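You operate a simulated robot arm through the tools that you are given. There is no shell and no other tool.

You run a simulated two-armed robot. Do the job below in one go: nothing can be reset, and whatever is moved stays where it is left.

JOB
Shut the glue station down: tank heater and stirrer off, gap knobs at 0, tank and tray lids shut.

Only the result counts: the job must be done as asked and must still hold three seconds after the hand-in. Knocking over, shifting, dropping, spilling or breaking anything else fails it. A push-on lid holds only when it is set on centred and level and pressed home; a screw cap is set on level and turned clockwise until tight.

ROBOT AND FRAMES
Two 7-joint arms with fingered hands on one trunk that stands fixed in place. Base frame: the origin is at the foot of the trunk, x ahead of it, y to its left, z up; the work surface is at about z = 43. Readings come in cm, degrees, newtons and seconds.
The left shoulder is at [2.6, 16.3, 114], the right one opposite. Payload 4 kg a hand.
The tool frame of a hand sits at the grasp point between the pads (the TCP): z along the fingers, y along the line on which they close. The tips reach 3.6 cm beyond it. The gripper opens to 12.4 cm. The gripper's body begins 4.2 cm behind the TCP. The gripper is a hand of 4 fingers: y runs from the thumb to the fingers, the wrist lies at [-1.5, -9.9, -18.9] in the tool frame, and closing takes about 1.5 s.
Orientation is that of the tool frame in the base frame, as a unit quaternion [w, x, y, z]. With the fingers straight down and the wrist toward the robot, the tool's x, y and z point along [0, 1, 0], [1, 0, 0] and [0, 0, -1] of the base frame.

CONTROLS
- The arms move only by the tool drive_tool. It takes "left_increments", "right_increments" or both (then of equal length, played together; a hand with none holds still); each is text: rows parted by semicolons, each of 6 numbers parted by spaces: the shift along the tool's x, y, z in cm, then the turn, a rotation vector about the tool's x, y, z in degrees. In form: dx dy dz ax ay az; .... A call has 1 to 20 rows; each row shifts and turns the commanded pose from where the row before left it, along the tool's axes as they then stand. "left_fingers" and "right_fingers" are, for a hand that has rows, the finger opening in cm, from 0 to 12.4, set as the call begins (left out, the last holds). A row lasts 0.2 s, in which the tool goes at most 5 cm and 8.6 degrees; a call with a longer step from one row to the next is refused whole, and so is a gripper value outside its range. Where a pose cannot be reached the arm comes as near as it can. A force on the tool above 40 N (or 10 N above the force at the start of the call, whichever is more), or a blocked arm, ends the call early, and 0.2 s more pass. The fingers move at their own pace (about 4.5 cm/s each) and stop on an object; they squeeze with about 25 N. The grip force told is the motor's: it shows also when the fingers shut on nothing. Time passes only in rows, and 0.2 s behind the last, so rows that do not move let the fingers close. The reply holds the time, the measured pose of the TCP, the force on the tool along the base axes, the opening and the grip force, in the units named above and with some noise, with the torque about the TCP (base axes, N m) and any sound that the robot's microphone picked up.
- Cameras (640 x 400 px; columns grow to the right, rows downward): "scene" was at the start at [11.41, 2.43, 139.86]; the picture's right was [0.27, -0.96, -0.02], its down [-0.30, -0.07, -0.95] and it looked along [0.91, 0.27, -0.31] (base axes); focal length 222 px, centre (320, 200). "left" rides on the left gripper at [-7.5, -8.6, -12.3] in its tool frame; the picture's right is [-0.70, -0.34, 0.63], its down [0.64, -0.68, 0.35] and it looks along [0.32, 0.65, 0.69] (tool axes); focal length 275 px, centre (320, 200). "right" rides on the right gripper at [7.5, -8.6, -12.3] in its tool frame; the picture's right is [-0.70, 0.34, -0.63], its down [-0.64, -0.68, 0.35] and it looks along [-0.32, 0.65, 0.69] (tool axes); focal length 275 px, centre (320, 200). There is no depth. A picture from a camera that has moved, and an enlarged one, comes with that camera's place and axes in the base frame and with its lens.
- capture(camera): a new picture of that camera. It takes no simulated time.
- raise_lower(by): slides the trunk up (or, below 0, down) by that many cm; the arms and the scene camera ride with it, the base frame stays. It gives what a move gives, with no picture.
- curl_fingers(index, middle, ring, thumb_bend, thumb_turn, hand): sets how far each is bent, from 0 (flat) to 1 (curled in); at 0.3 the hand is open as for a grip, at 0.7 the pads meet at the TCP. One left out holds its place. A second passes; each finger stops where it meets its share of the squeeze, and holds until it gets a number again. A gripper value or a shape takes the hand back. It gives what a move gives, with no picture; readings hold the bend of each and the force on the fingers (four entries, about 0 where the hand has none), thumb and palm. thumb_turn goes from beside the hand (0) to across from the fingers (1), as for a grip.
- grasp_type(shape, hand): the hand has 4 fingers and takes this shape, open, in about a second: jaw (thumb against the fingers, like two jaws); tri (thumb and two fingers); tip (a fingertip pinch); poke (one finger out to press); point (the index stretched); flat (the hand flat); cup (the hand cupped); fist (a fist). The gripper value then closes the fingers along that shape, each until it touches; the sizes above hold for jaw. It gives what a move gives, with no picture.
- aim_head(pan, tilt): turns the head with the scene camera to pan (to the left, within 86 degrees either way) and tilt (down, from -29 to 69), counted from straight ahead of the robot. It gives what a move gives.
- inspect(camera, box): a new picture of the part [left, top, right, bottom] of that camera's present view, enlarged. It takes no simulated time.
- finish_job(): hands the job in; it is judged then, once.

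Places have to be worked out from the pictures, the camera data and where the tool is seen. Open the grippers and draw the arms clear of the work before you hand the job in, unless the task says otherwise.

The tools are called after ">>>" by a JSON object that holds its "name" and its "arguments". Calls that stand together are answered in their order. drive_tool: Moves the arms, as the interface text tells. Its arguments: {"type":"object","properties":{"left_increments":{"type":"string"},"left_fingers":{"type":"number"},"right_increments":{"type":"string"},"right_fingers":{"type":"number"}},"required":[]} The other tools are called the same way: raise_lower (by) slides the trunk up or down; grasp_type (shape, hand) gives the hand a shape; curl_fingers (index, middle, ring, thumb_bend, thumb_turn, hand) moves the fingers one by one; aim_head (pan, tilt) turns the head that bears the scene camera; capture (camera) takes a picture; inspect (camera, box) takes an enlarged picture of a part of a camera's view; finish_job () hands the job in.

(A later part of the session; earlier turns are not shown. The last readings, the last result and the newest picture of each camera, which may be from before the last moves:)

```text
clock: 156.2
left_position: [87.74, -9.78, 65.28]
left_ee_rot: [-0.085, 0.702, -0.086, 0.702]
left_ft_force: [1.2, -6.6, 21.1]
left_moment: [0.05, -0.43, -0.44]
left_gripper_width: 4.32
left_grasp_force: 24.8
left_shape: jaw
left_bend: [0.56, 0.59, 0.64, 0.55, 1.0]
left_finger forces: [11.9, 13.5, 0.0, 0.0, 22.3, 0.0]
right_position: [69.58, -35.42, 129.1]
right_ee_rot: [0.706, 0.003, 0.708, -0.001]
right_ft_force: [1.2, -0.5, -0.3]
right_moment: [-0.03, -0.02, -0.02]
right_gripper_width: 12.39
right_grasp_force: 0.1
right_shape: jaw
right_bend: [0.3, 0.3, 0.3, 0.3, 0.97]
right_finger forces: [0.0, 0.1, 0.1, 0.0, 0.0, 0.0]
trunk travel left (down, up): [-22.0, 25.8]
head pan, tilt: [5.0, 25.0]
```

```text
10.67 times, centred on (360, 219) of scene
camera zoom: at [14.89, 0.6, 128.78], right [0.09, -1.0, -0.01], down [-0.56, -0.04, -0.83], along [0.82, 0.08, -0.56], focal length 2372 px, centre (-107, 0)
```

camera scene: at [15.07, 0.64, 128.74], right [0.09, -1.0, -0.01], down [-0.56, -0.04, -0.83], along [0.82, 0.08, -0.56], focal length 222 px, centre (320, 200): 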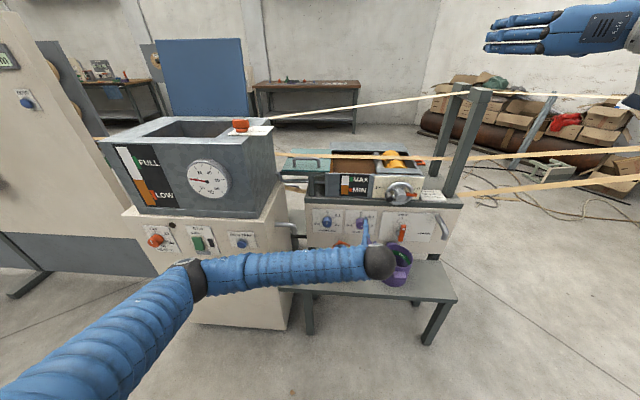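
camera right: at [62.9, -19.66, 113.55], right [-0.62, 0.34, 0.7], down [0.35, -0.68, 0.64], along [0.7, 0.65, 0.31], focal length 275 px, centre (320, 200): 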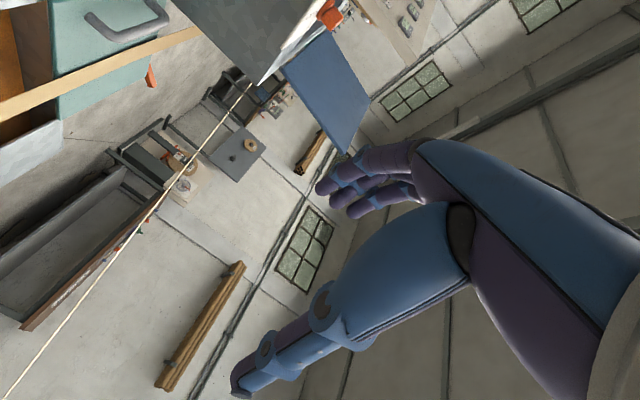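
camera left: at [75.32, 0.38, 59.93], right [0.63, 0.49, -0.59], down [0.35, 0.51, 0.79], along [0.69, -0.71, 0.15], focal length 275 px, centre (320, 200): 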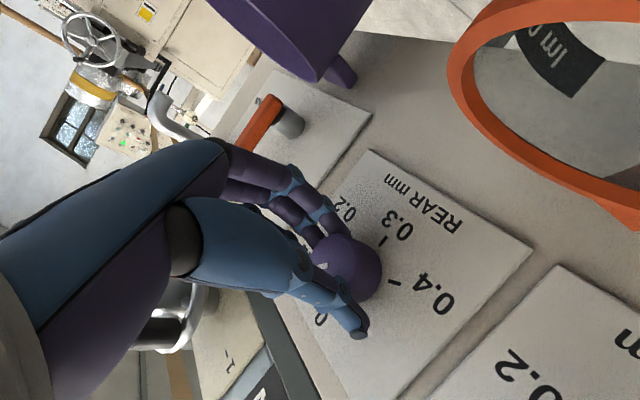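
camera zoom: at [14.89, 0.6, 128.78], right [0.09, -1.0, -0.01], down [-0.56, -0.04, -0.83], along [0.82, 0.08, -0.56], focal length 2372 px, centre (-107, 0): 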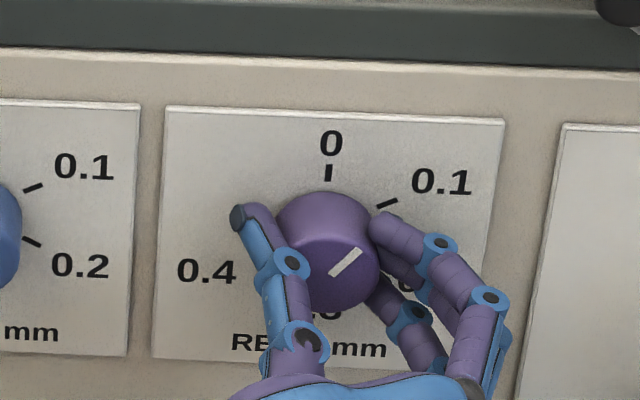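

The pointer is at about 45° (it slipped a little). I release, back off, roll back up 55° and re-grip.

>>> {"name": "drive_tool", "arguments": {"left_increments": "0 0 0 0 0 0;0 0 0 0 0 0;0 0 0 0 0 0;0 0 0 0 0 0;0 0 0 0 0 0;0 0 -2 0 0 0;0 0 -3 0 0 0;0 0 0 0 0 8;0 0 0 0 0 8;0 0 0 0 0 8;0 0 0 0 0 8;0 0 0 0 0 8;0 0 0 0 0 8;0 0 0 0 0 8;0 0 0 0 0 0", "left_fingers": 8.5}}

>>> {"name": "inspect", "arguments": {"camera": "scene", "box": [330, 200, 390, 237.5]}}

>>> {"name": "capture", "arguments": {"camera": "left"}}

>>> {"name": "inspect", "arguments": {"camera": "left", "box": [310, 210, 470, 310]}}

```text
clock: 159.4
left_position: [82.56, -9.72, 65.11]
left_ee_rot: [-0.406, 0.58, -0.406, 0.578]
left_ft_force: [-0.4, -0.4, -0.1]
left_moment: [0.02, 0.02, -0.03]
left_gripper_width: 8.5
left_grasp_force: 0.0
left_shape: jaw
left_bend: [0.35, 0.39, 0.37, 0.5, 0.99]
left_finger forces: [0.1, 0.0, 0.0, 0.0, 0.0, 0.1]
right_position: [69.91, -35.2, 129.1]
right_ee_rot: [0.707, 0.003, 0.707, 0.0]
right_ft_force: [-0.7, 0.5, -1.3]
right_moment: [-0.01, -0.01, 0.01]
right_gripper_width: 12.38
right_grasp_force: 0.1
right_shape: jaw
right_bend: [0.3, 0.3, 0.3, 0.3, 0.97]
right_finger forces: [0.1, 0.0, 0.1, 0.0, 0.0, 0.0]
trunk travel left (down, up): [-22.0, 25.8]
head pan, tilt: [5.0, 25.0]
```

```text
10.67 times, centred on (360, 219) of scene
camera zoom: at [15.07, 0.64, 128.74], right [0.09, -1.0, -0.01], down [-0.56, -0.04, -0.83], along [0.82, 0.08, -0.56], focal length 2372 px, centre (-107, 0)
```

zoom: 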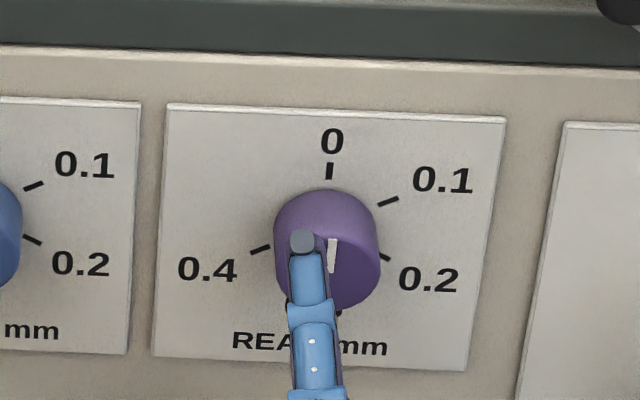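

```text
taken
camera left: at [70.41, 0.23, 70.49], right [0.63, 0.77, 0.08], down [0.35, -0.37, 0.86], along [0.69, -0.52, -0.51], focal length 275 px, centre (320, 200)
```

left: 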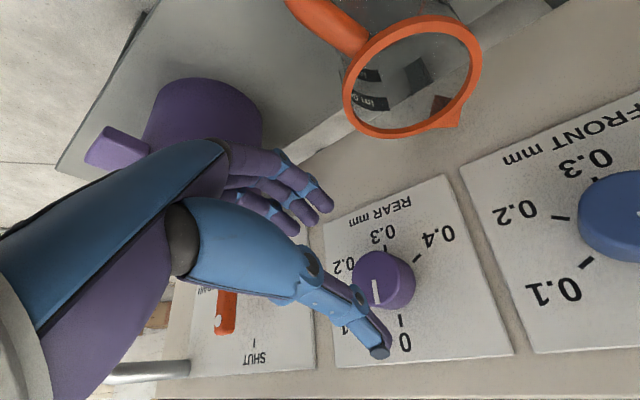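

```text
4.00 times, centred on (390, 260) of left
camera zoom: at [70.41, 0.23, 70.49], right [0.63, 0.77, 0.08], down [0.35, -0.37, 0.86], along [0.69, -0.52, -0.51], focal length 1101 px, centre (40, -40)
```

zoom: 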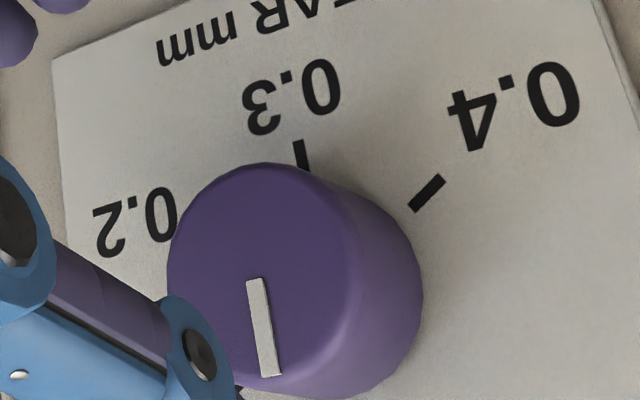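

Interesting: on release the knob swung to near 0 by itself. I zoom in closely to measure how far from 0 it is.

>>> {"name": "inspect", "arguments": {"camera": "scene", "box": [346, 205, 378, 225]}}

>>> {"name": "inspect", "arguments": {"camera": "left", "box": [345, 235, 425, 285]}}

>>> {"name": "inspect", "arguments": {"camera": "scene", "box": [312, 205, 344, 225]}}

```text
16.00 times, centred on (362, 215) of scene
camera zoom: at [15.07, 0.64, 128.74], right [0.09, -1.0, -0.01], down [-0.56, -0.04, -0.83], along [0.82, 0.08, -0.56], focal length 3558 px, centre (-352, -40)
```

zoom: 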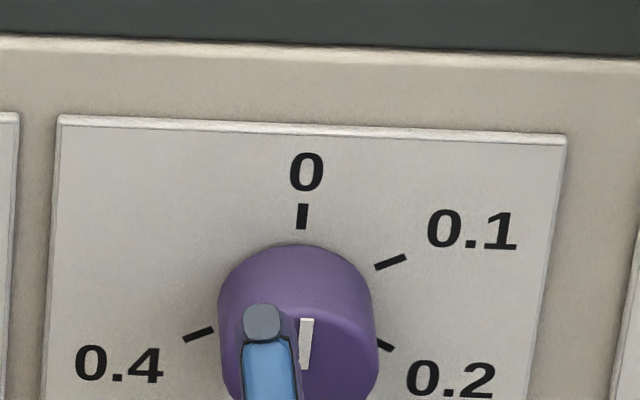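

```text
8.00 times, centred on (385, 260) of left
camera zoom: at [70.41, 0.23, 70.49], right [0.63, 0.77, 0.08], down [0.35, -0.37, 0.86], along [0.69, -0.52, -0.51], focal length 2202 px, centre (-200, -280)
```

zoom: 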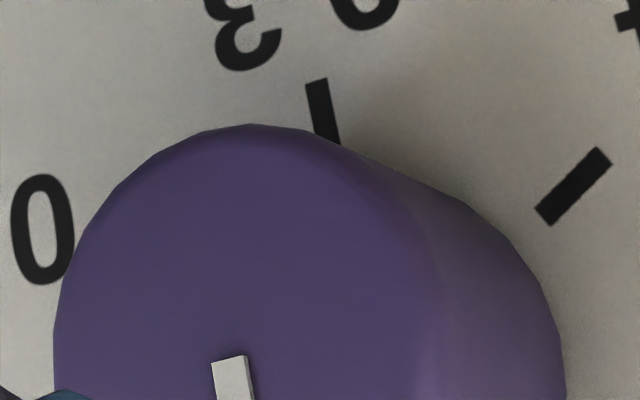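

```text
16.00 times, centred on (328, 215) of scene
camera zoom: at [15.07, 0.64, 128.74], right [0.09, -1.0, -0.01], down [-0.56, -0.04, -0.83], along [0.82, 0.08, -0.56], focal length 3558 px, centre (192, -40)
```

zoom: 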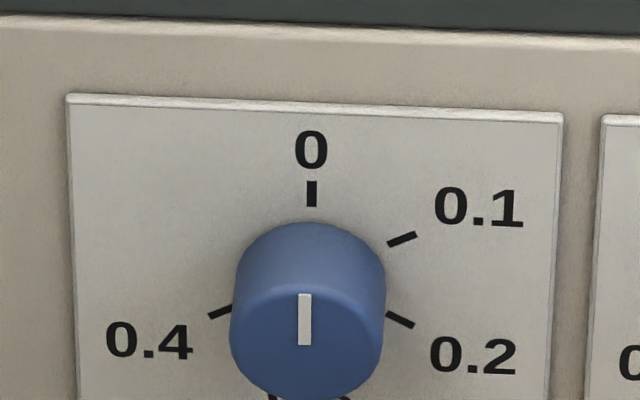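

The rear pointer is now within a degree or two of 0, and the front one also. I back the left hand off and up to view both dials freely.

>>> {"name": "drive_tool", "arguments": {"left_increments": "0 0 -3 0 0 0;0 0 -4 0 0 0;0 -2 -4 0 0 0;0 -3 -2 0 0 0;0 -3 0 0 0 0;0 -3 0 0 0 0;0 0 0 0 0 0"}}

>>> {"name": "inspect", "arguments": {"camera": "scene", "box": [310, 200, 382, 245]}}

>>> {"name": "capture", "arguments": {"camera": "left"}}

>>> {"name": "capture", "arguments": {"camera": "scene"}}

```text
clock: 161.0
left_position: [69.77, -6.09, 75.48]
left_ee_rot: [-0.405, 0.581, -0.406, 0.578]
left_ft_force: [0.2, -0.2, -0.3]
left_moment: [0.02, 0.02, 0.02]
left_gripper_width: 8.48
left_grasp_force: 0.0
left_shape: jaw
left_bend: [0.35, 0.39, 0.37, 0.5, 0.99]
left_finger forces: [0.0, 0.1, 0.1, 0.0, 0.1, 0.0]
right_position: [69.77, -35.33, 129.04]
right_ee_rot: [0.707, 0.001, 0.708, -0.001]
right_ft_force: [0.0, -0.3, 0.6]
right_moment: [0.0, 0.0, 0.01]
right_gripper_width: 12.4
right_grasp_force: 0.1
right_shape: jaw
right_bend: [0.3, 0.3, 0.3, 0.3, 0.97]
right_finger forces: [0.1, 0.0, 0.0, 0.0, 0.0, 0.1]
trunk travel left (down, up): [-22.0, 25.8]
head pan, tilt: [5.0, 25.0]
```

```text
8.89 times, centred on (346, 222) of scene
camera zoom: at [15.09, 0.61, 128.74], right [0.09, -1.0, -0.01], down [-0.56, -0.04, -0.83], along [0.82, 0.08, -0.56], focal length 1977 px, centre (89, 0)
```

zoom: 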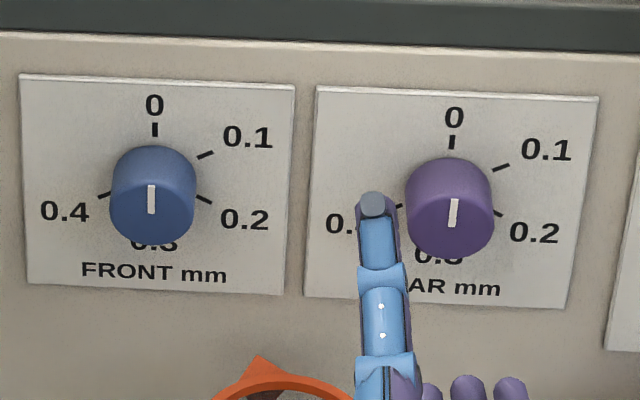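

```text
taken
camera left: at [57.56, 3.87, 80.86], right [0.63, 0.77, 0.08], down [0.35, -0.37, 0.86], along [0.69, -0.52, -0.5], focal length 275 px, centre (320, 200)
```

left: 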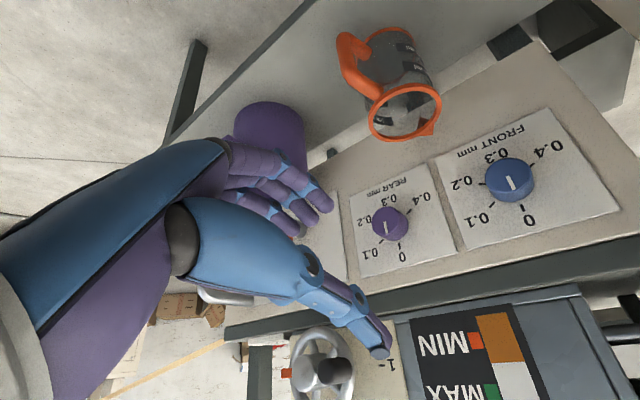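

```text
taken
camera scene: at [15.09, 0.61, 128.74], right [0.09, -1.0, -0.01], down [-0.56, -0.04, -0.83], along [0.82, 0.08, -0.56], focal length 222 px, centre (320, 200)
```

scene: 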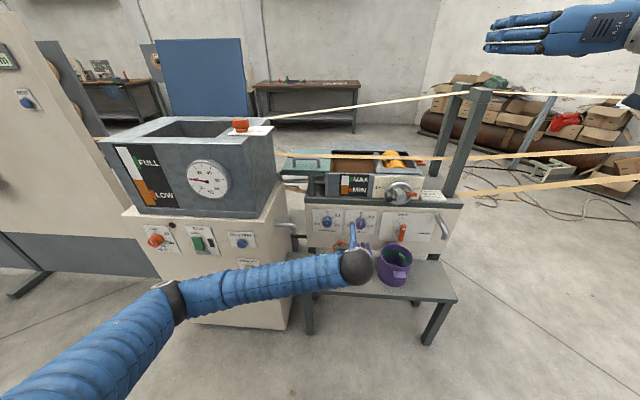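

Both gap knobs read 0. Next is the tray lid: I'll pinch its handle from above with the left hand and slide it right, under the strip. I bring the left hand back to a free spot and roll it back toward 0.

>>> {"name": "drive_tool", "arguments": {"left_increments": "-2.55 -2.2 -1.5 0 0 0;-2.55 -2.2 -1.5 0 0 0;-2.55 -2.2 -1.5 0 0 0;-2.55 -2.2 -1.5 0 0 0;-2.55 -2.2 -1.5 0 0 0;-2.55 -2.2 -1.5 0 0 0;-2.55 -2.2 -1.5 0 0 0;-2.55 -2.2 -1.5 0 0 0;0 0 0 0 0 -8.3;0 0 0 0 0 -8.3;0 0 0 0 0 -8.3;0 0 0 0 0 -8.3;0 0 0 0 0 -8.3;0 0 0 0 0 -8.3;0 0 0 0 0 -8.3;0 0 0 0 0 -8.3;0 0 0 0 0 -8.3;0 0 0 0 0 0"}}

>>> {"name": "capture", "arguments": {"camera": "scene"}}

```text
clock: 164.8
left_position: [59.49, 18.98, 84.6]
left_ee_rot: [0.029, 0.707, 0.029, 0.706]
left_ft_force: [0.5, 0.5, 0.1]
left_moment: [-0.01, 0.02, 0.0]
left_gripper_width: 8.48
left_grasp_force: 0.0
left_shape: jaw
left_bend: [0.35, 0.39, 0.37, 0.5, 0.99]
left_finger forces: [0.0, 0.0, 0.0, 0.0, 0.1, 0.1]
left hand out of reach, approached as far as the arm can: row 8
right_position: [69.92, -35.21, 129.04]
right_ee_rot: [0.706, 0.002, 0.708, 0.0]
right_ft_force: [-0.9, 1.4, -0.2]
right_moment: [-0.01, 0.0, 0.01]
right_gripper_width: 12.41
right_grasp_force: 0.0
right_shape: jaw
right_bend: [0.3, 0.3, 0.3, 0.3, 0.97]
right_finger forces: [0.0, 0.0, 0.0, 0.1, 0.0, 0.0]
trunk travel left (down, up): [-22.0, 25.8]
head pan, tilt: [5.0, 25.0]
```

```text
taken
camera scene: at [15.06, 0.63, 128.75], right [0.09, -1.0, -0.01], down [-0.56, -0.04, -0.83], along [0.82, 0.08, -0.56], focal length 222 px, centre (320, 200)
```

scene: 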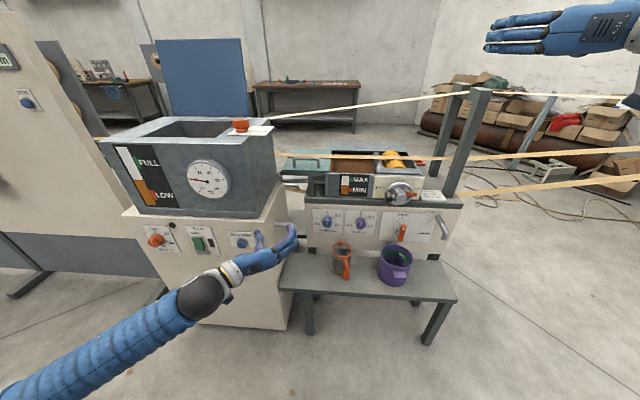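

I raise it and move forward to about (75, 12, 108), then roll down toward 20°.

>>> {"name": "drive_tool", "arguments": {"left_increments": "2.8 1 1.9 0 0 0;2.8 1 1.9 0 0 0;2.8 1 1.9 0 0 0;2.8 1 1.9 0 0 0;2.8 1 1.9 0 0 0;2.8 1 1.9 0 0 0;2.8 1 1.9 0 0 0;2.8 1 1.9 0 0 0;0 0 0 0 0 -8.1;0 0 0 0 0 -8.1;0 0 0 0 0 -8.1;0 0 0 0 0 -8.1;0 0 0 0 0 -8.1;0 0 0 0 0 -8.1;0 0 0 0 0 -8.1;0 0 0 0 0 -8.1;0 0 0 0 0 0"}}

>>> {"name": "capture", "arguments": {"camera": "scene"}}

```text
clock: 168.4
left_position: [74.63, 12.96, 107.48]
left_ee_rot: [0.403, 0.581, 0.404, 0.58]
left_ft_force: [0.5, 0.3, -0.6]
left_moment: [-0.02, 0.0, 0.01]
left_gripper_width: 8.49
left_grasp_force: 0.0
left_shape: jaw
left_bend: [0.35, 0.39, 0.37, 0.5, 0.99]
left_finger forces: [0.0, 0.0, 0.0, 0.1, 0.1, 0.1]
right_position: [69.86, -35.26, 129.14]
right_ee_rot: [0.706, 0.001, 0.708, -0.001]
right_ft_force: [-0.3, -0.8, 0.3]
right_moment: [0.01, 0.01, -0.04]
right_gripper_width: 12.4
right_grasp_force: 0.1
right_shape: jaw
right_bend: [0.3, 0.3, 0.3, 0.3, 0.97]
right_finger forces: [0.1, 0.0, 0.0, 0.0, 0.0, 0.0]
trunk travel left (down, up): [-22.0, 25.8]
head pan, tilt: [5.0, 25.0]
```

```text
taken
camera scene: at [15.06, 0.67, 128.75], right [0.09, -1.0, -0.01], down [-0.56, -0.04, -0.83], along [0.82, 0.08, -0.56], focal length 222 px, centre (320, 200)
```

scene: 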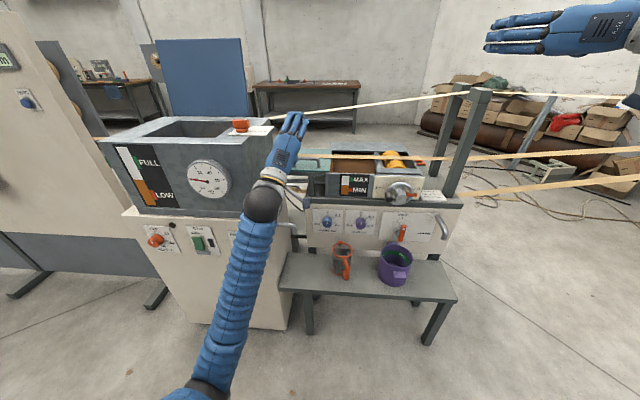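

A natural posture with the elbow low. Now I pitch the hand down 60° (still above and in front of the tray).

>>> {"name": "drive_tool", "arguments": {"left_increments": "0 0 0 7.41 -1.3 -2.26;0 0 0 7.41 -1.3 -2.26;0 0 0 7.41 -1.3 -2.26;0 0 0 7.41 -1.3 -2.26;0 0 0 7.41 -1.3 -2.26;0 0 0 7.41 -1.3 -2.26;0 0 0 7.41 -1.3 -2.26;0 0 0 7.41 -1.3 -2.26;0 0 0 0 0 0"}}

>>> {"name": "capture", "arguments": {"camera": "left"}}

>>> {"name": "inspect", "arguments": {"camera": "scene", "box": [240, 100, 420, 212]}}

```text
clock: 170.4
left_position: [74.63, 12.98, 107.4]
left_ee_rot: [0.179, 0.684, 0.682, 0.186]
left_ft_force: [-0.1, -0.1, 0.2]
left_moment: [0.0, 0.01, -0.03]
left_gripper_width: 8.49
left_grasp_force: 0.2
left_shape: jaw
left_bend: [0.35, 0.39, 0.37, 0.5, 0.99]
left_finger forces: [0.0, 0.0, 0.0, 0.0, 0.1, 0.0]
right_position: [69.97, -35.26, 129.11]
right_ee_rot: [0.707, 0.002, 0.708, -0.001]
right_ft_force: [-0.8, 0.8, -0.7]
right_moment: [-0.01, 0.01, 0.0]
right_gripper_width: 12.43
right_grasp_force: 0.1
right_shape: jaw
right_bend: [0.3, 0.3, 0.3, 0.3, 0.97]
right_finger forces: [0.1, 0.0, 0.0, 0.0, 0.0, 0.0]
trunk travel left (down, up): [-22.0, 25.8]
head pan, tilt: [5.0, 25.0]
```

```text
taken
camera left: at [61.16, 5.35, 113.63], right [0.02, -0.69, -0.72], down [-0.42, 0.65, -0.63], along [0.91, 0.32, -0.27], focal length 275 px, centre (320, 200)
```

left: 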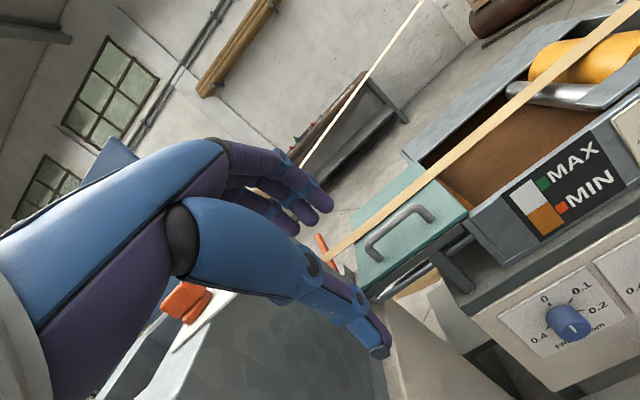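

```text
3.56 times, centred on (330, 156) of scene
camera zoom: at [15.07, 0.63, 128.74], right [0.09, -1.0, -0.01], down [-0.56, -0.04, -0.83], along [0.82, 0.08, -0.56], focal length 791 px, centre (284, 356)
```

zoom: 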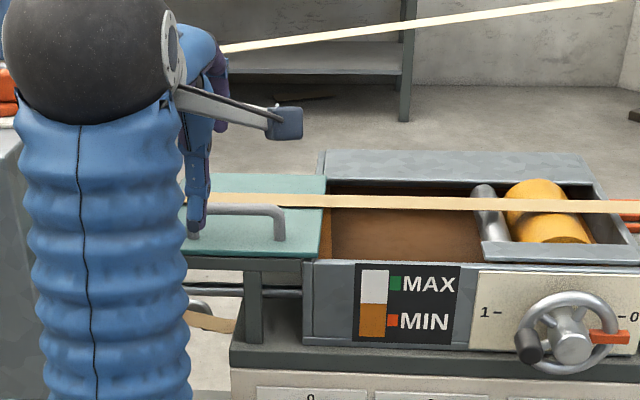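

The rear strip runs at about (107, z 107) and the low strip at x≈109, so there is room in front of them. I move over the handle to about (96.5, 14, 98).

>>> {"name": "drive_tool", "arguments": {"left_increments": "0.17 2.43 3.13 0 0 0;0.17 2.43 3.13 0 0 0;0.17 2.43 3.13 0 0 0;0.17 2.43 3.13 0 0 0;0.17 2.43 3.13 0 0 0;0.17 2.43 3.13 0 0 0;0 0 0 0 0 0", "left_fingers": 7}}

>>> {"name": "capture", "arguments": {"camera": "left"}}

>>> {"name": "inspect", "arguments": {"camera": "scene", "box": [240, 100, 420, 212]}}

>>> {"name": "capture", "arguments": {"camera": "right"}}

```text
clock: 172.0
left_position: [96.47, 13.86, 98.53]
left_ee_rot: [0.179, 0.684, 0.682, 0.187]
left_ft_force: [0.0, 0.4, 0.0]
left_moment: [0.03, -0.06, -0.01]
left_gripper_width: 7.02
left_grasp_force: 0.1
left_shape: jaw
left_bend: [0.39, 0.43, 0.41, 0.54, 0.99]
left_finger forces: [0.0, 0.0, 0.0, 0.1, 0.1, 0.0]
right_position: [69.69, -35.39, 129.21]
right_ee_rot: [0.707, 0.001, 0.707, -0.001]
right_ft_force: [-0.2, 0.4, 0.4]
right_moment: [0.04, -0.05, 0.01]
right_gripper_width: 12.37
right_grasp_force: 0.1
right_shape: jaw
right_bend: [0.3, 0.3, 0.3, 0.3, 0.97]
right_finger forces: [0.0, 0.0, 0.0, 0.1, 0.0, 0.0]
trunk travel left (down, up): [-22.0, 25.8]
head pan, tilt: [5.0, 25.0]
```

```text
taken
camera left: at [82.99, 6.33, 104.63], right [0.02, -0.69, -0.72], down [-0.42, 0.65, -0.63], along [0.91, 0.32, -0.27], focal length 275 px, centre (320, 200)
```

left: 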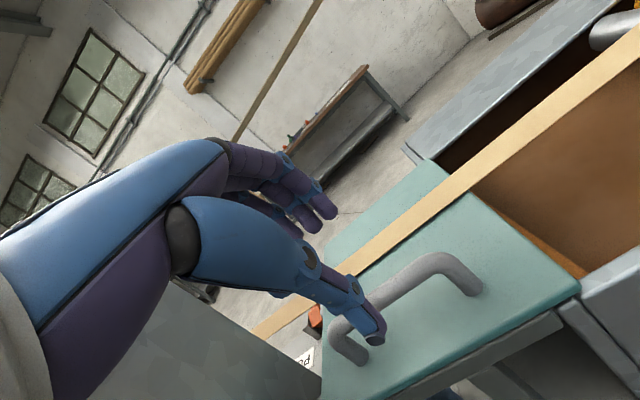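

```text
3.56 times, centred on (330, 156) of scene
camera zoom: at [15.04, 0.61, 128.76], right [0.09, -1.0, -0.01], down [-0.56, -0.04, -0.83], along [0.82, 0.08, -0.56], focal length 791 px, centre (284, 356)
```

zoom: 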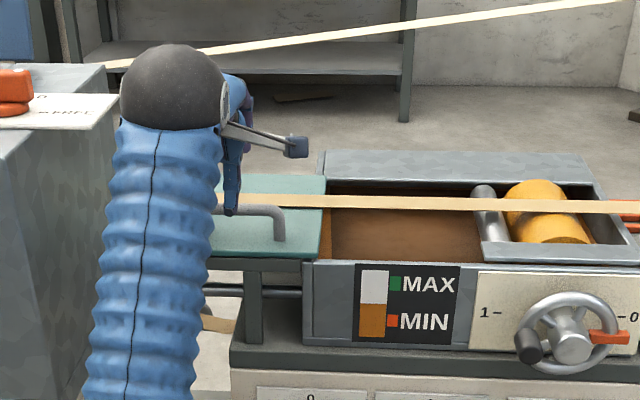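

```text
taken
camera right: at [57.55, -43.97, 121.58], right [-0.63, 0.34, 0.7], down [0.34, -0.68, 0.64], along [0.69, 0.65, 0.32], focal length 275 px, centre (320, 200)
```

right: 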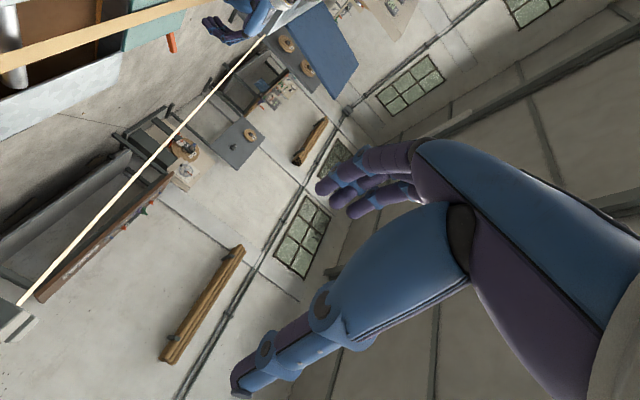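

The handle bar is about at (98.3, y 9–20, z 91.6), lid top about z 87.7. I pitch 15° more and descend so that the bar lies between the finger pads.

>>> {"name": "drive_tool", "arguments": {"left_increments": "0 0 0 7.5 0 0;0 0 0 7.5 0 0;0 0 1.5 0 0 0;0 0 1.5 0 0 0;0 0 0 0 0 0", "left_fingers": 6.5}}

>>> {"name": "capture", "arguments": {"camera": "left"}}

>>> {"name": "inspect", "arguments": {"camera": "scene", "box": [260, 110, 380, 185]}}

```text
clock: 173.2
left_position: [97.52, 13.94, 95.66]
left_ee_rot: [0.088, 0.702, 0.7, 0.095]
left_ft_force: [0.5, 0.1, 0.3]
left_moment: [0.03, -0.02, -0.02]
left_gripper_width: 6.54
left_grasp_force: 0.0
left_shape: jaw
left_bend: [0.41, 0.45, 0.43, 0.55, 0.99]
left_finger forces: [0.0, 0.0, 0.1, 0.1, 0.0, 0.0]
right_position: [69.82, -35.39, 129.19]
right_ee_rot: [0.707, 0.001, 0.707, 0.0]
right_ft_force: [-0.7, 0.5, -0.3]
right_moment: [0.01, 0.02, 0.0]
right_gripper_width: 12.39
right_grasp_force: 0.0
right_shape: jaw
right_bend: [0.3, 0.3, 0.3, 0.3, 0.97]
right_finger forces: [0.0, 0.0, 0.1, 0.1, 0.0, 0.0]
trunk travel left (down, up): [-22.0, 25.8]
head pan, tilt: [5.0, 25.0]
```

```text
taken
camera left: at [86.09, 6.38, 105.08], right [-0.16, -0.69, -0.71], down [-0.57, 0.65, -0.5], along [0.81, 0.32, -0.5], focal length 275 px, centre (320, 200)
```

left: 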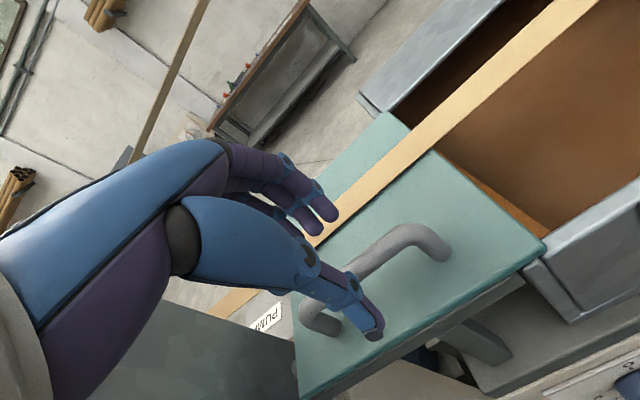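

```text
5.33 times, centred on (320, 148) of scene
camera zoom: at [15.06, 0.61, 128.75], right [0.09, -1.0, -0.01], down [-0.56, -0.04, -0.83], along [0.82, 0.08, -0.56], focal length 1186 px, centre (320, 480)
```

zoom: 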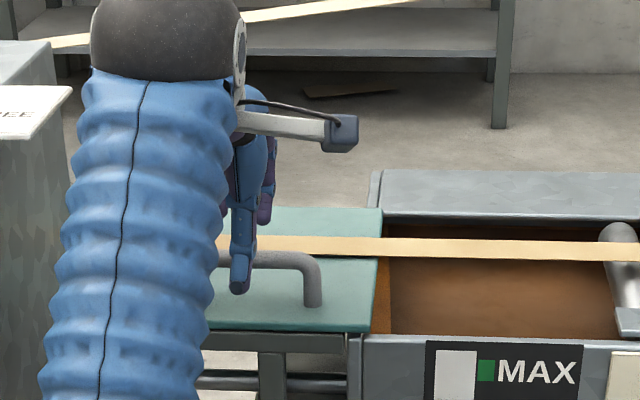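

The bar is about 0.7 cm toward the thumb side of the hand axis. I correct, go down 2.4 cm more and close on the bar.

>>> {"name": "drive_tool", "arguments": {"left_increments": "0 -0.7 1.2 0 0 0;0 0 1.2 0 0 0;0 0 0 0 0 0"}}

>>> {"name": "drive_tool", "arguments": {"left_increments": "0 0 0 0 0 0;0 0 0 0 0 0;0 0 0 0 0 0;0 0 0 0 0 0;0 0 0 0 0 0;0 0 0 0 0 0;0 0 0 0 0 0;0 0 0 0 0 0", "left_fingers": 0}}

>>> {"name": "capture", "arguments": {"camera": "left"}}

>>> {"name": "inspect", "arguments": {"camera": "scene", "box": [260, 110, 380, 185]}}

```text
clock: 174.0
left_position: [97.45, 14.1, 93.3]
left_ee_rot: [0.089, 0.702, 0.7, 0.097]
left_ft_force: [-1.2, 0.2, 5.7]
left_moment: [0.01, 0.2, -0.02]
left_gripper_width: 6.54
left_grasp_force: 0.0
left_shape: jaw
left_bend: [0.41, 0.45, 0.43, 0.55, 1.0]
left_finger forces: [0.1, 0.0, 0.1, 0.1, 5.5, 0.0]
right_position: [69.83, -35.42, 129.08]
right_ee_rot: [0.707, 0.001, 0.707, -0.001]
right_ft_force: [-0.4, 0.0, 0.1]
right_moment: [0.0, 0.0, 0.02]
right_gripper_width: 12.38
right_grasp_force: 0.1
right_shape: jaw
right_bend: [0.3, 0.3, 0.3, 0.3, 0.97]
right_finger forces: [0.0, 0.1, 0.0, 0.0, 0.0, 0.0]
trunk travel left (down, up): [-22.0, 25.8]
head pan, tilt: [5.0, 25.0]
```

```text
clock: 175.8
left_position: [97.34, 13.96, 93.15]
left_ee_rot: [0.088, 0.701, 0.701, 0.095]
left_ft_force: [-13.7, -0.7, -0.2]
left_moment: [0.02, 0.47, 0.02]
left_gripper_width: 1.33
left_grasp_force: 25.2
left_shape: jaw
left_bend: [0.7, 0.7, 0.7, 0.6, 1.0]
left_finger forces: [11.0, 1.4, 0.0, 0.0, 30.0, 0.0]
right_position: [69.83, -35.29, 129.03]
right_ee_rot: [0.707, 0.001, 0.707, 0.0]
right_ft_force: [0.0, -0.3, -0.1]
right_moment: [0.02, 0.0, -0.02]
right_gripper_width: 12.38
right_grasp_force: 0.0
right_shape: jaw
right_bend: [0.3, 0.3, 0.3, 0.3, 0.97]
right_finger forces: [0.1, 0.1, 0.0, 0.0, 0.0, 0.0]
trunk travel left (down, up): [-22.0, 25.8]
head pan, tilt: [5.0, 25.0]
```

```text
taken
camera left: at [85.97, 6.4, 102.59], right [-0.16, -0.69, -0.71], down [-0.57, 0.65, -0.5], along [0.81, 0.32, -0.5], focal length 275 px, centre (320, 200)
```

left: 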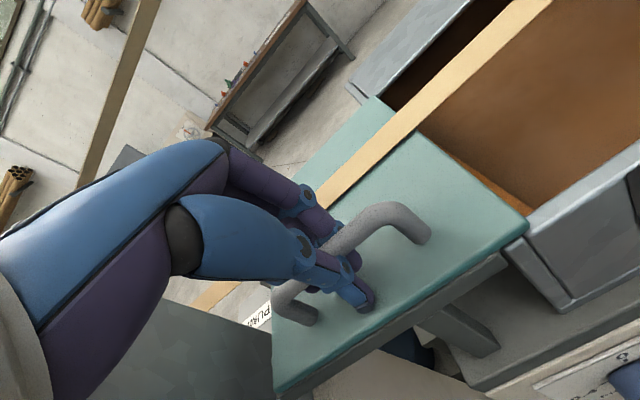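

```text
5.33 times, centred on (320, 148) of scene
camera zoom: at [14.98, 0.6, 128.75], right [0.09, -1.0, -0.01], down [-0.56, -0.04, -0.83], along [0.82, 0.08, -0.56], focal length 1186 px, centre (320, 480)
```

zoom: 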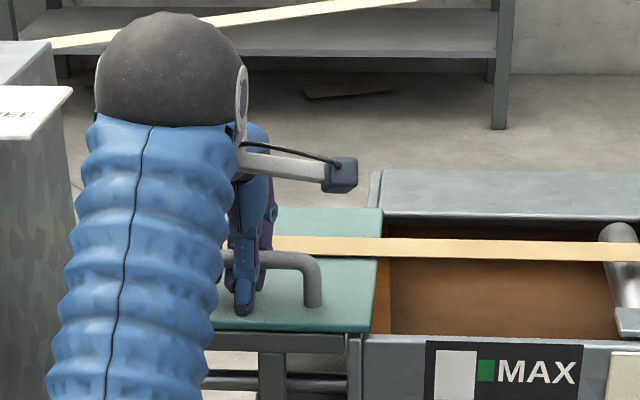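

The bar is gripped (1.3 cm). I ease a little toward the robot to relieve the side force and pull the lid to the right 4 cm first.

>>> {"name": "drive_tool", "arguments": {"left_increments": "-0.5 -0.4 0 0 0 0;-1 0 0 0 0 0;-1.2 0 0 0 0 0;-1.3 0 0 0 0 0;0 0 0 0 0 0"}}

>>> {"name": "capture", "arguments": {"camera": "left"}}

>>> {"name": "inspect", "arguments": {"camera": "scene", "box": [240, 110, 420, 222]}}

```text
clock: 177.0
left_position: [97.06, 9.96, 92.99]
left_ee_rot: [0.089, 0.702, 0.7, 0.096]
left_ft_force: [9.0, -0.3, 7.8]
left_moment: [-0.1, 0.28, -0.01]
left_gripper_width: 0.94
left_grasp_force: 25.0
left_shape: jaw
left_bend: [0.7, 0.7, 0.7, 0.62, 1.0]
left_finger forces: [16.9, 3.0, 3.6, 0.2, 30.2, 0.0]
right_position: [69.83, -35.32, 129.11]
right_ee_rot: [0.707, 0.002, 0.707, -0.001]
right_ft_force: [-0.2, -0.1, -0.1]
right_moment: [0.06, 0.0, 0.03]
right_gripper_width: 12.39
right_grasp_force: 0.2
right_shape: jaw
right_bend: [0.3, 0.3, 0.3, 0.3, 0.97]
right_finger forces: [0.1, 0.0, 0.0, 0.0, 0.0, 0.0]
trunk travel left (down, up): [-22.0, 25.8]
head pan, tilt: [5.0, 25.0]
```

```text
taken
camera left: at [85.51, 2.34, 102.48], right [-0.16, -0.69, -0.71], down [-0.57, 0.65, -0.5], along [0.81, 0.32, -0.5], focal length 275 px, centre (320, 200)
```

left: 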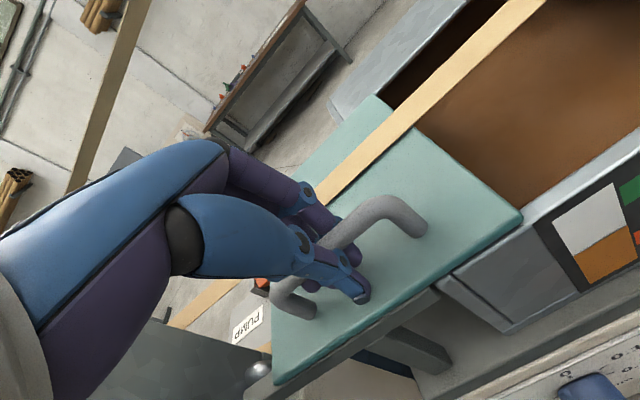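

```text
3.56 times, centred on (330, 166) of scene
camera zoom: at [15.06, 0.6, 128.75], right [0.09, -1.0, -0.01], down [-0.56, -0.04, -0.83], along [0.82, 0.08, -0.56], focal length 791 px, centre (284, 321)
```

zoom: 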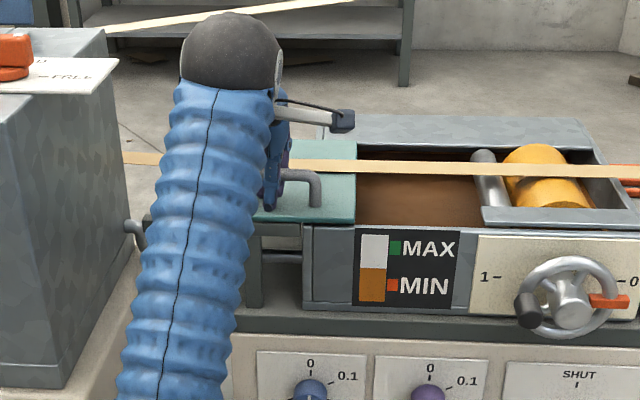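

The lid slides with the hand. I continue 11 cm at a moderate pace.

>>> {"name": "drive_tool", "arguments": {"left_increments": "-1 0.15 0 0 0 0;-1.25 0 0 0 0 0;-1.25 0 0 0 0 0;-1.25 0 0 0 0 0;-1.25 0 0 0 0 0;-1.25 0 0 0 0 0;-1.25 0 0 0 0 0;-1.25 0 0 0 0 0;-1.25 0 0 0 0 0;0 0 0 0 0 0"}}

>>> {"name": "capture", "arguments": {"camera": "left"}}

>>> {"name": "inspect", "arguments": {"camera": "scene", "box": [240, 110, 420, 222]}}

```text
clock: 179.2
left_position: [96.97, -0.89, 93.1]
left_ee_rot: [0.088, 0.702, 0.7, 0.095]
left_ft_force: [-2.5, 0.6, 13.4]
left_moment: [-0.08, 0.54, -0.05]
left_gripper_width: 1.0
left_grasp_force: 24.9
left_shape: jaw
left_bend: [0.7, 0.7, 0.7, 0.62, 1.0]
left_finger forces: [14.1, 2.8, 3.2, 0.1, 43.3, 0.0]
right_position: [69.74, -35.33, 129.17]
right_ee_rot: [0.707, 0.002, 0.707, -0.001]
right_ft_force: [0.1, 0.4, -0.4]
right_moment: [0.02, 0.01, 0.0]
right_gripper_width: 12.41
right_grasp_force: 0.1
right_shape: jaw
right_bend: [0.3, 0.3, 0.3, 0.3, 0.97]
right_finger forces: [0.1, 0.1, 0.1, 0.0, 0.0, 0.1]
trunk travel left (down, up): [-22.0, 25.8]
head pan, tilt: [5.0, 25.0]
```

```text
taken
camera left: at [85.6, -8.53, 102.48], right [-0.16, -0.69, -0.71], down [-0.57, 0.65, -0.5], along [0.81, 0.32, -0.5], focal length 275 px, centre (320, 200)
```

left: 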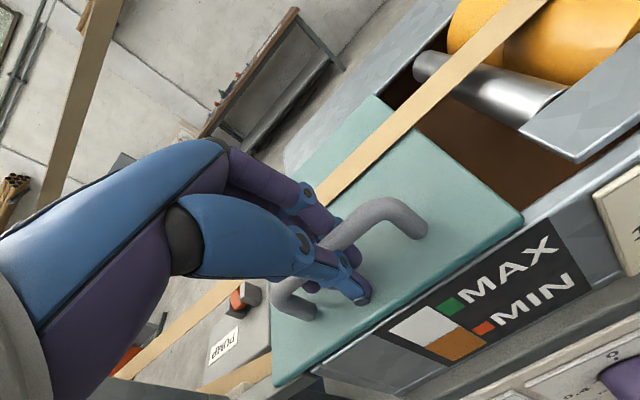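

```text
3.56 times, centred on (330, 166) of scene
camera zoom: at [14.94, 0.61, 128.77], right [0.09, -1.0, -0.01], down [-0.56, -0.04, -0.83], along [0.82, 0.08, -0.56], focal length 791 px, centre (284, 321)
```

zoom: 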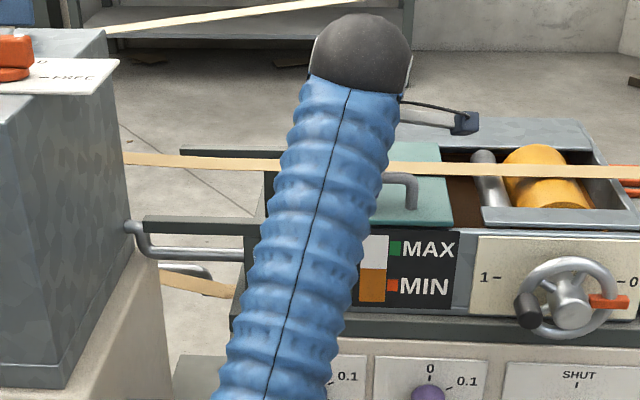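

About 3.5–4 cm remain to the plate by the roller. I continue in small steps until it stops.

>>> {"name": "drive_tool", "arguments": {"left_increments": "-0.7 0 0.0 0 0 0;-0.7 0 0 0 0 0;-0.7 0 0 0 0 0;-0.6 0 0 0 0 0;-0.5 0 0 0 0 0;-0.4 0 0 0 0 0;-0.3 0 0 0 0 0;0 0 0 0 0 0"}}

>>> {"name": "capture", "arguments": {"camera": "left"}}

>>> {"name": "inspect", "arguments": {"camera": "scene", "box": [300, 120, 420, 195]}}

```text
clock: 181.0
left_position: [96.93, -4.5, 92.94]
left_ee_rot: [0.089, 0.701, 0.701, 0.097]
left_ft_force: [-3.3, 27.9, 21.0]
left_moment: [0.26, 0.72, 0.3]
left_gripper_width: 0.92
left_grasp_force: 24.9
left_shape: jaw
left_bend: [0.7, 0.7, 0.7, 0.62, 1.0]
left_finger forces: [18.1, 0.0, 3.1, 0.0, 60.9, 0.0]
right_position: [69.68, -34.98, 129.36]
right_ee_rot: [0.707, 0.001, 0.707, -0.001]
right_ft_force: [0.5, 0.2, -0.3]
right_moment: [-0.02, 0.0, -0.01]
right_gripper_width: 12.4
right_grasp_force: 0.2
right_shape: jaw
right_bend: [0.3, 0.3, 0.3, 0.3, 0.97]
right_finger forces: [0.1, 0.1, 0.1, 0.1, 0.0, 0.0]
trunk travel left (down, up): [-22.0, 25.8]
head pan, tilt: [5.0, 25.0]
```

```text
taken
camera left: at [85.61, -12.08, 102.44], right [-0.16, -0.69, -0.71], down [-0.57, 0.65, -0.51], along [0.81, 0.32, -0.5], focal length 275 px, centre (320, 200)
```

left: 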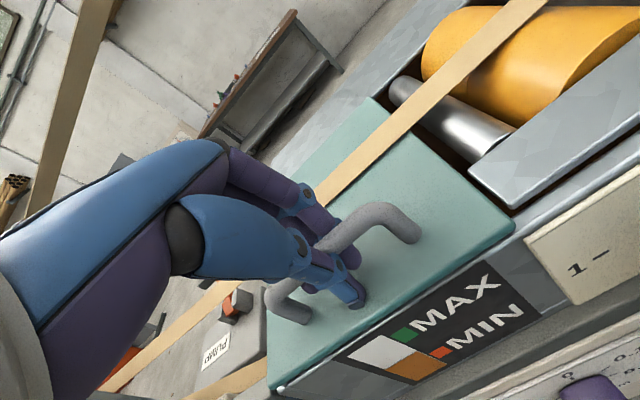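

```text
5.33 times, centred on (360, 158) of scene
camera zoom: at [14.88, 0.85, 128.77], right [0.09, -1.0, -0.01], down [-0.56, -0.04, -0.83], along [0.82, 0.08, -0.56], focal length 1186 px, centre (107, 427)
```

zoom: 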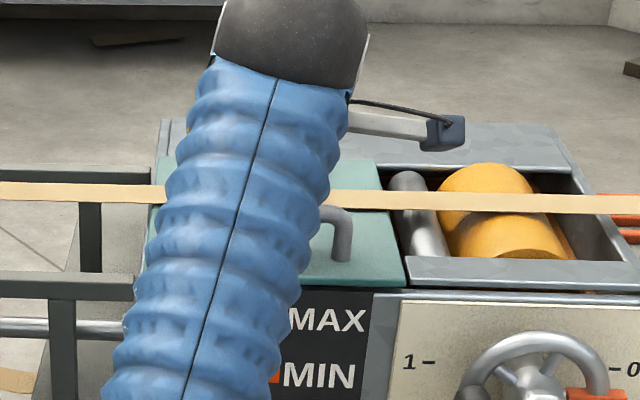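

A 28 N resistance along the slide: probably the end stop. I lift a hair to relieve the downward load and push slightly more to confirm.

>>> {"name": "drive_tool", "arguments": {"left_increments": "0 0 -0.25 0 0 0;-0.15 0 0 0 0 0;-0.15 0 0 0 0 0;-0.15 0 0 0 0 0;0 0 0 0 0 0"}}

>>> {"name": "capture", "arguments": {"camera": "left"}}

>>> {"name": "aim_head", "arguments": {"pan": -12, "tilt": 20}}

>>> {"name": "inspect", "arguments": {"camera": "scene", "box": [200, 100, 400, 225]}}

```text
clock: 182.2
left_position: [97.04, -4.97, 93.04]
left_ee_rot: [0.089, 0.701, 0.701, 0.095]
left_ft_force: [0.3, 39.3, 5.1]
left_moment: [0.63, 0.39, 0.27]
left_gripper_width: 0.98
left_grasp_force: 25.3
left_shape: jaw
left_bend: [0.7, 0.7, 0.7, 0.61, 1.0]
left_finger forces: [19.3, 0.1, 3.1, 0.1, 40.6, 0.0]
right_position: [69.95, -35.2, 129.09]
right_ee_rot: [0.707, 0.001, 0.708, -0.001]
right_ft_force: [0.0, 0.2, 0.7]
right_moment: [0.01, 0.0, 0.02]
right_gripper_width: 12.41
right_grasp_force: 0.0
right_shape: jaw
right_bend: [0.3, 0.3, 0.3, 0.3, 0.97]
right_finger forces: [0.0, 0.1, 0.0, 0.0, 0.1, 0.0]
trunk travel left (down, up): [-22.0, 25.8]
head pan, tilt: [5.0, 25.0]
```

```text
taken
camera left: at [85.64, -12.53, 102.45], right [-0.16, -0.69, -0.71], down [-0.57, 0.65, -0.5], along [0.8, 0.32, -0.5], focal length 275 px, centre (320, 200)
```

left: 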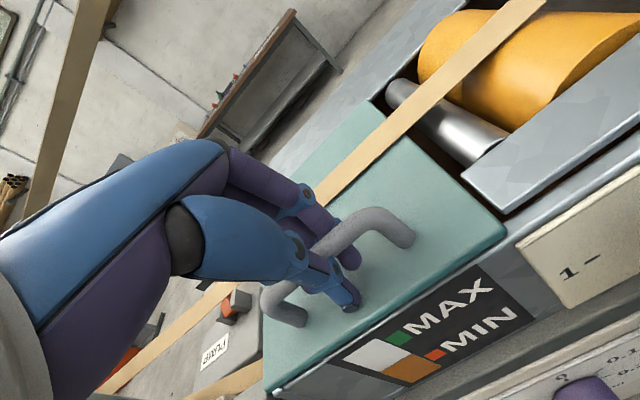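

```text
clock: 183.0
left_position: [97.02, -5.01, 92.91]
left_ee_rot: [0.089, 0.701, 0.701, 0.095]
left_ft_force: [0.4, 38.2, 0.8]
left_moment: [0.56, 0.37, 0.32]
left_gripper_width: 0.97
left_grasp_force: 25.4
left_shape: jaw
left_bend: [0.7, 0.7, 0.7, 0.61, 1.0]
left_finger forces: [19.8, 0.0, 3.3, 0.0, 35.2, 0.1]
right_position: [69.69, -35.09, 129.09]
right_ee_rot: [0.707, 0.002, 0.707, -0.002]
right_ft_force: [0.0, 0.8, 0.0]
right_moment: [0.0, 0.03, 0.01]
right_gripper_width: 12.39
right_grasp_force: 0.0
right_shape: jaw
right_bend: [0.3, 0.3, 0.3, 0.3, 0.97]
right_finger forces: [0.0, 0.1, 0.1, 0.0, 0.0, 0.0]
trunk travel left (down, up): [-22.0, 25.8]
head pan, tilt: [-12.0, 20.0]
```

```text
3.20 times, centred on (300, 162) of scene
camera zoom: at [15.14, -1.86, 129.55], right [-0.2, -0.98, 0.04], down [-0.48, 0.07, -0.87], along [0.85, -0.2, -0.48], focal length 712 px, centre (384, 320)
```

zoom: 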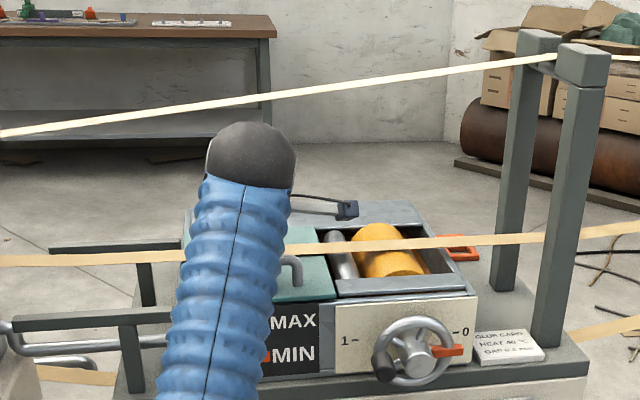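

A firm stop (39 N): the tray lid is fully shut. I relax the push, open the fingers and lift away.

>>> {"name": "drive_tool", "arguments": {"left_increments": "0.25 0 0 0 0 0;0.2 0 0 0 0 0;0 0 0 0 0 0;0 0 0 0 0 0;0 0 0 0 0 0;0 0 0 0 0 0;0 0 0 0 0 0;0 0 -1.5 0 0 0;0 0 -2 0 0 0;0 -1 -3 0 0 0;0 -2 -3 0 0 0;0 -3 -3 0 0 0;0 -3 -3 0 0 0;0 0 0 0 0 0", "left_fingers": 0.6}}

```text
clock: 184.9
left_position: [96.9, -4.75, 93.28]
left_ee_rot: [0.078, 0.702, 0.702, 0.089]
left_ft_force: [16.8, 0.5, -32.7]
left_moment: [-0.06, 0.05, -0.05]
left_gripper_width: 0.77
left_grasp_force: 24.8
left_shape: jaw
left_bend: [0.7, 0.7, 0.7, 0.62, 1.0]
left_finger forces: [24.5, 7.5, 9.5, 0.1, 11.6, 0.0]
right_position: [69.99, -35.53, 128.93]
right_ee_rot: [0.706, 0.001, 0.708, -0.001]
right_ft_force: [-0.3, -1.0, 0.3]
right_moment: [0.0, 0.01, -0.03]
right_gripper_width: 12.39
right_grasp_force: 0.1
right_shape: jaw
right_bend: [0.3, 0.3, 0.3, 0.3, 0.97]
right_finger forces: [0.0, 0.1, 0.0, 0.0, 0.0, 0.0]
trunk travel left (down, up): [-22.0, 25.8]
head pan, tilt: [-12.0, 20.0]
stopped in row 9 (left hand): the force on the tool passed its limit at 56 N (the readings are from after the stop); the commanded pose is now the measured one
```

My mistake: the opening in that call was still closed, so it tugged upward and stopped. I now open properly, waiting in place.

>>> {"name": "drive_tool", "arguments": {"left_increments": "0 0 0.3 0 0 0;0 0 0 0 0 0;0 0 0 0 0 0;0 0 0 0 0 0;0 0 0 0 0 0;0 0 0 0 0 0;0 0 0 0 0 0", "left_fingers": 6}}

>>> {"name": "capture", "arguments": {"camera": "left"}}

```text
clock: 186.5
left_position: [96.65, -4.8, 93.8]
left_ee_rot: [0.082, 0.703, 0.701, 0.092]
left_ft_force: [0.0, -0.2, 0.7]
left_moment: [0.01, -0.01, 0.01]
left_gripper_width: 5.98
left_grasp_force: 0.1
left_shape: jaw
left_bend: [0.42, 0.46, 0.45, 0.56, 1.0]
left_finger forces: [0.0, 0.0, 0.0, 0.1, 0.0, 0.0]
right_position: [69.89, -35.29, 129.1]
right_ee_rot: [0.706, 0.002, 0.708, 0.0]
right_ft_force: [0.4, -0.3, 0.4]
right_moment: [-0.01, -0.01, 0.01]
right_gripper_width: 12.39
right_grasp_force: 0.1
right_shape: jaw
right_bend: [0.3, 0.3, 0.3, 0.3, 0.97]
right_finger forces: [0.0, 0.0, 0.1, 0.0, 0.0, 0.0]
trunk travel left (down, up): [-22.0, 25.8]
head pan, tilt: [-12.0, 20.0]
```

```text
taken
camera left: at [85.37, -12.36, 103.38], right [-0.17, -0.69, -0.71], down [-0.58, 0.65, -0.49], along [0.8, 0.32, -0.51], focal length 275 px, centre (320, 200)
```

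left: 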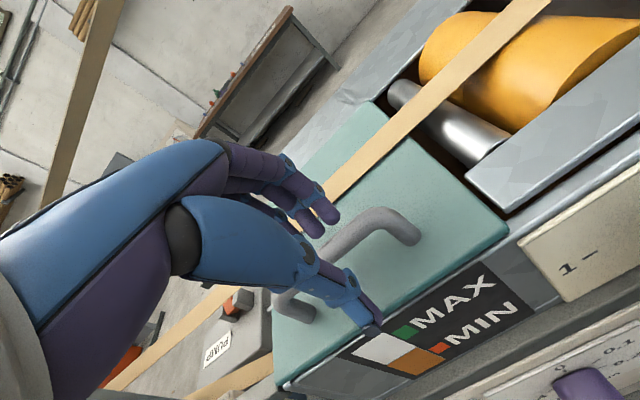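

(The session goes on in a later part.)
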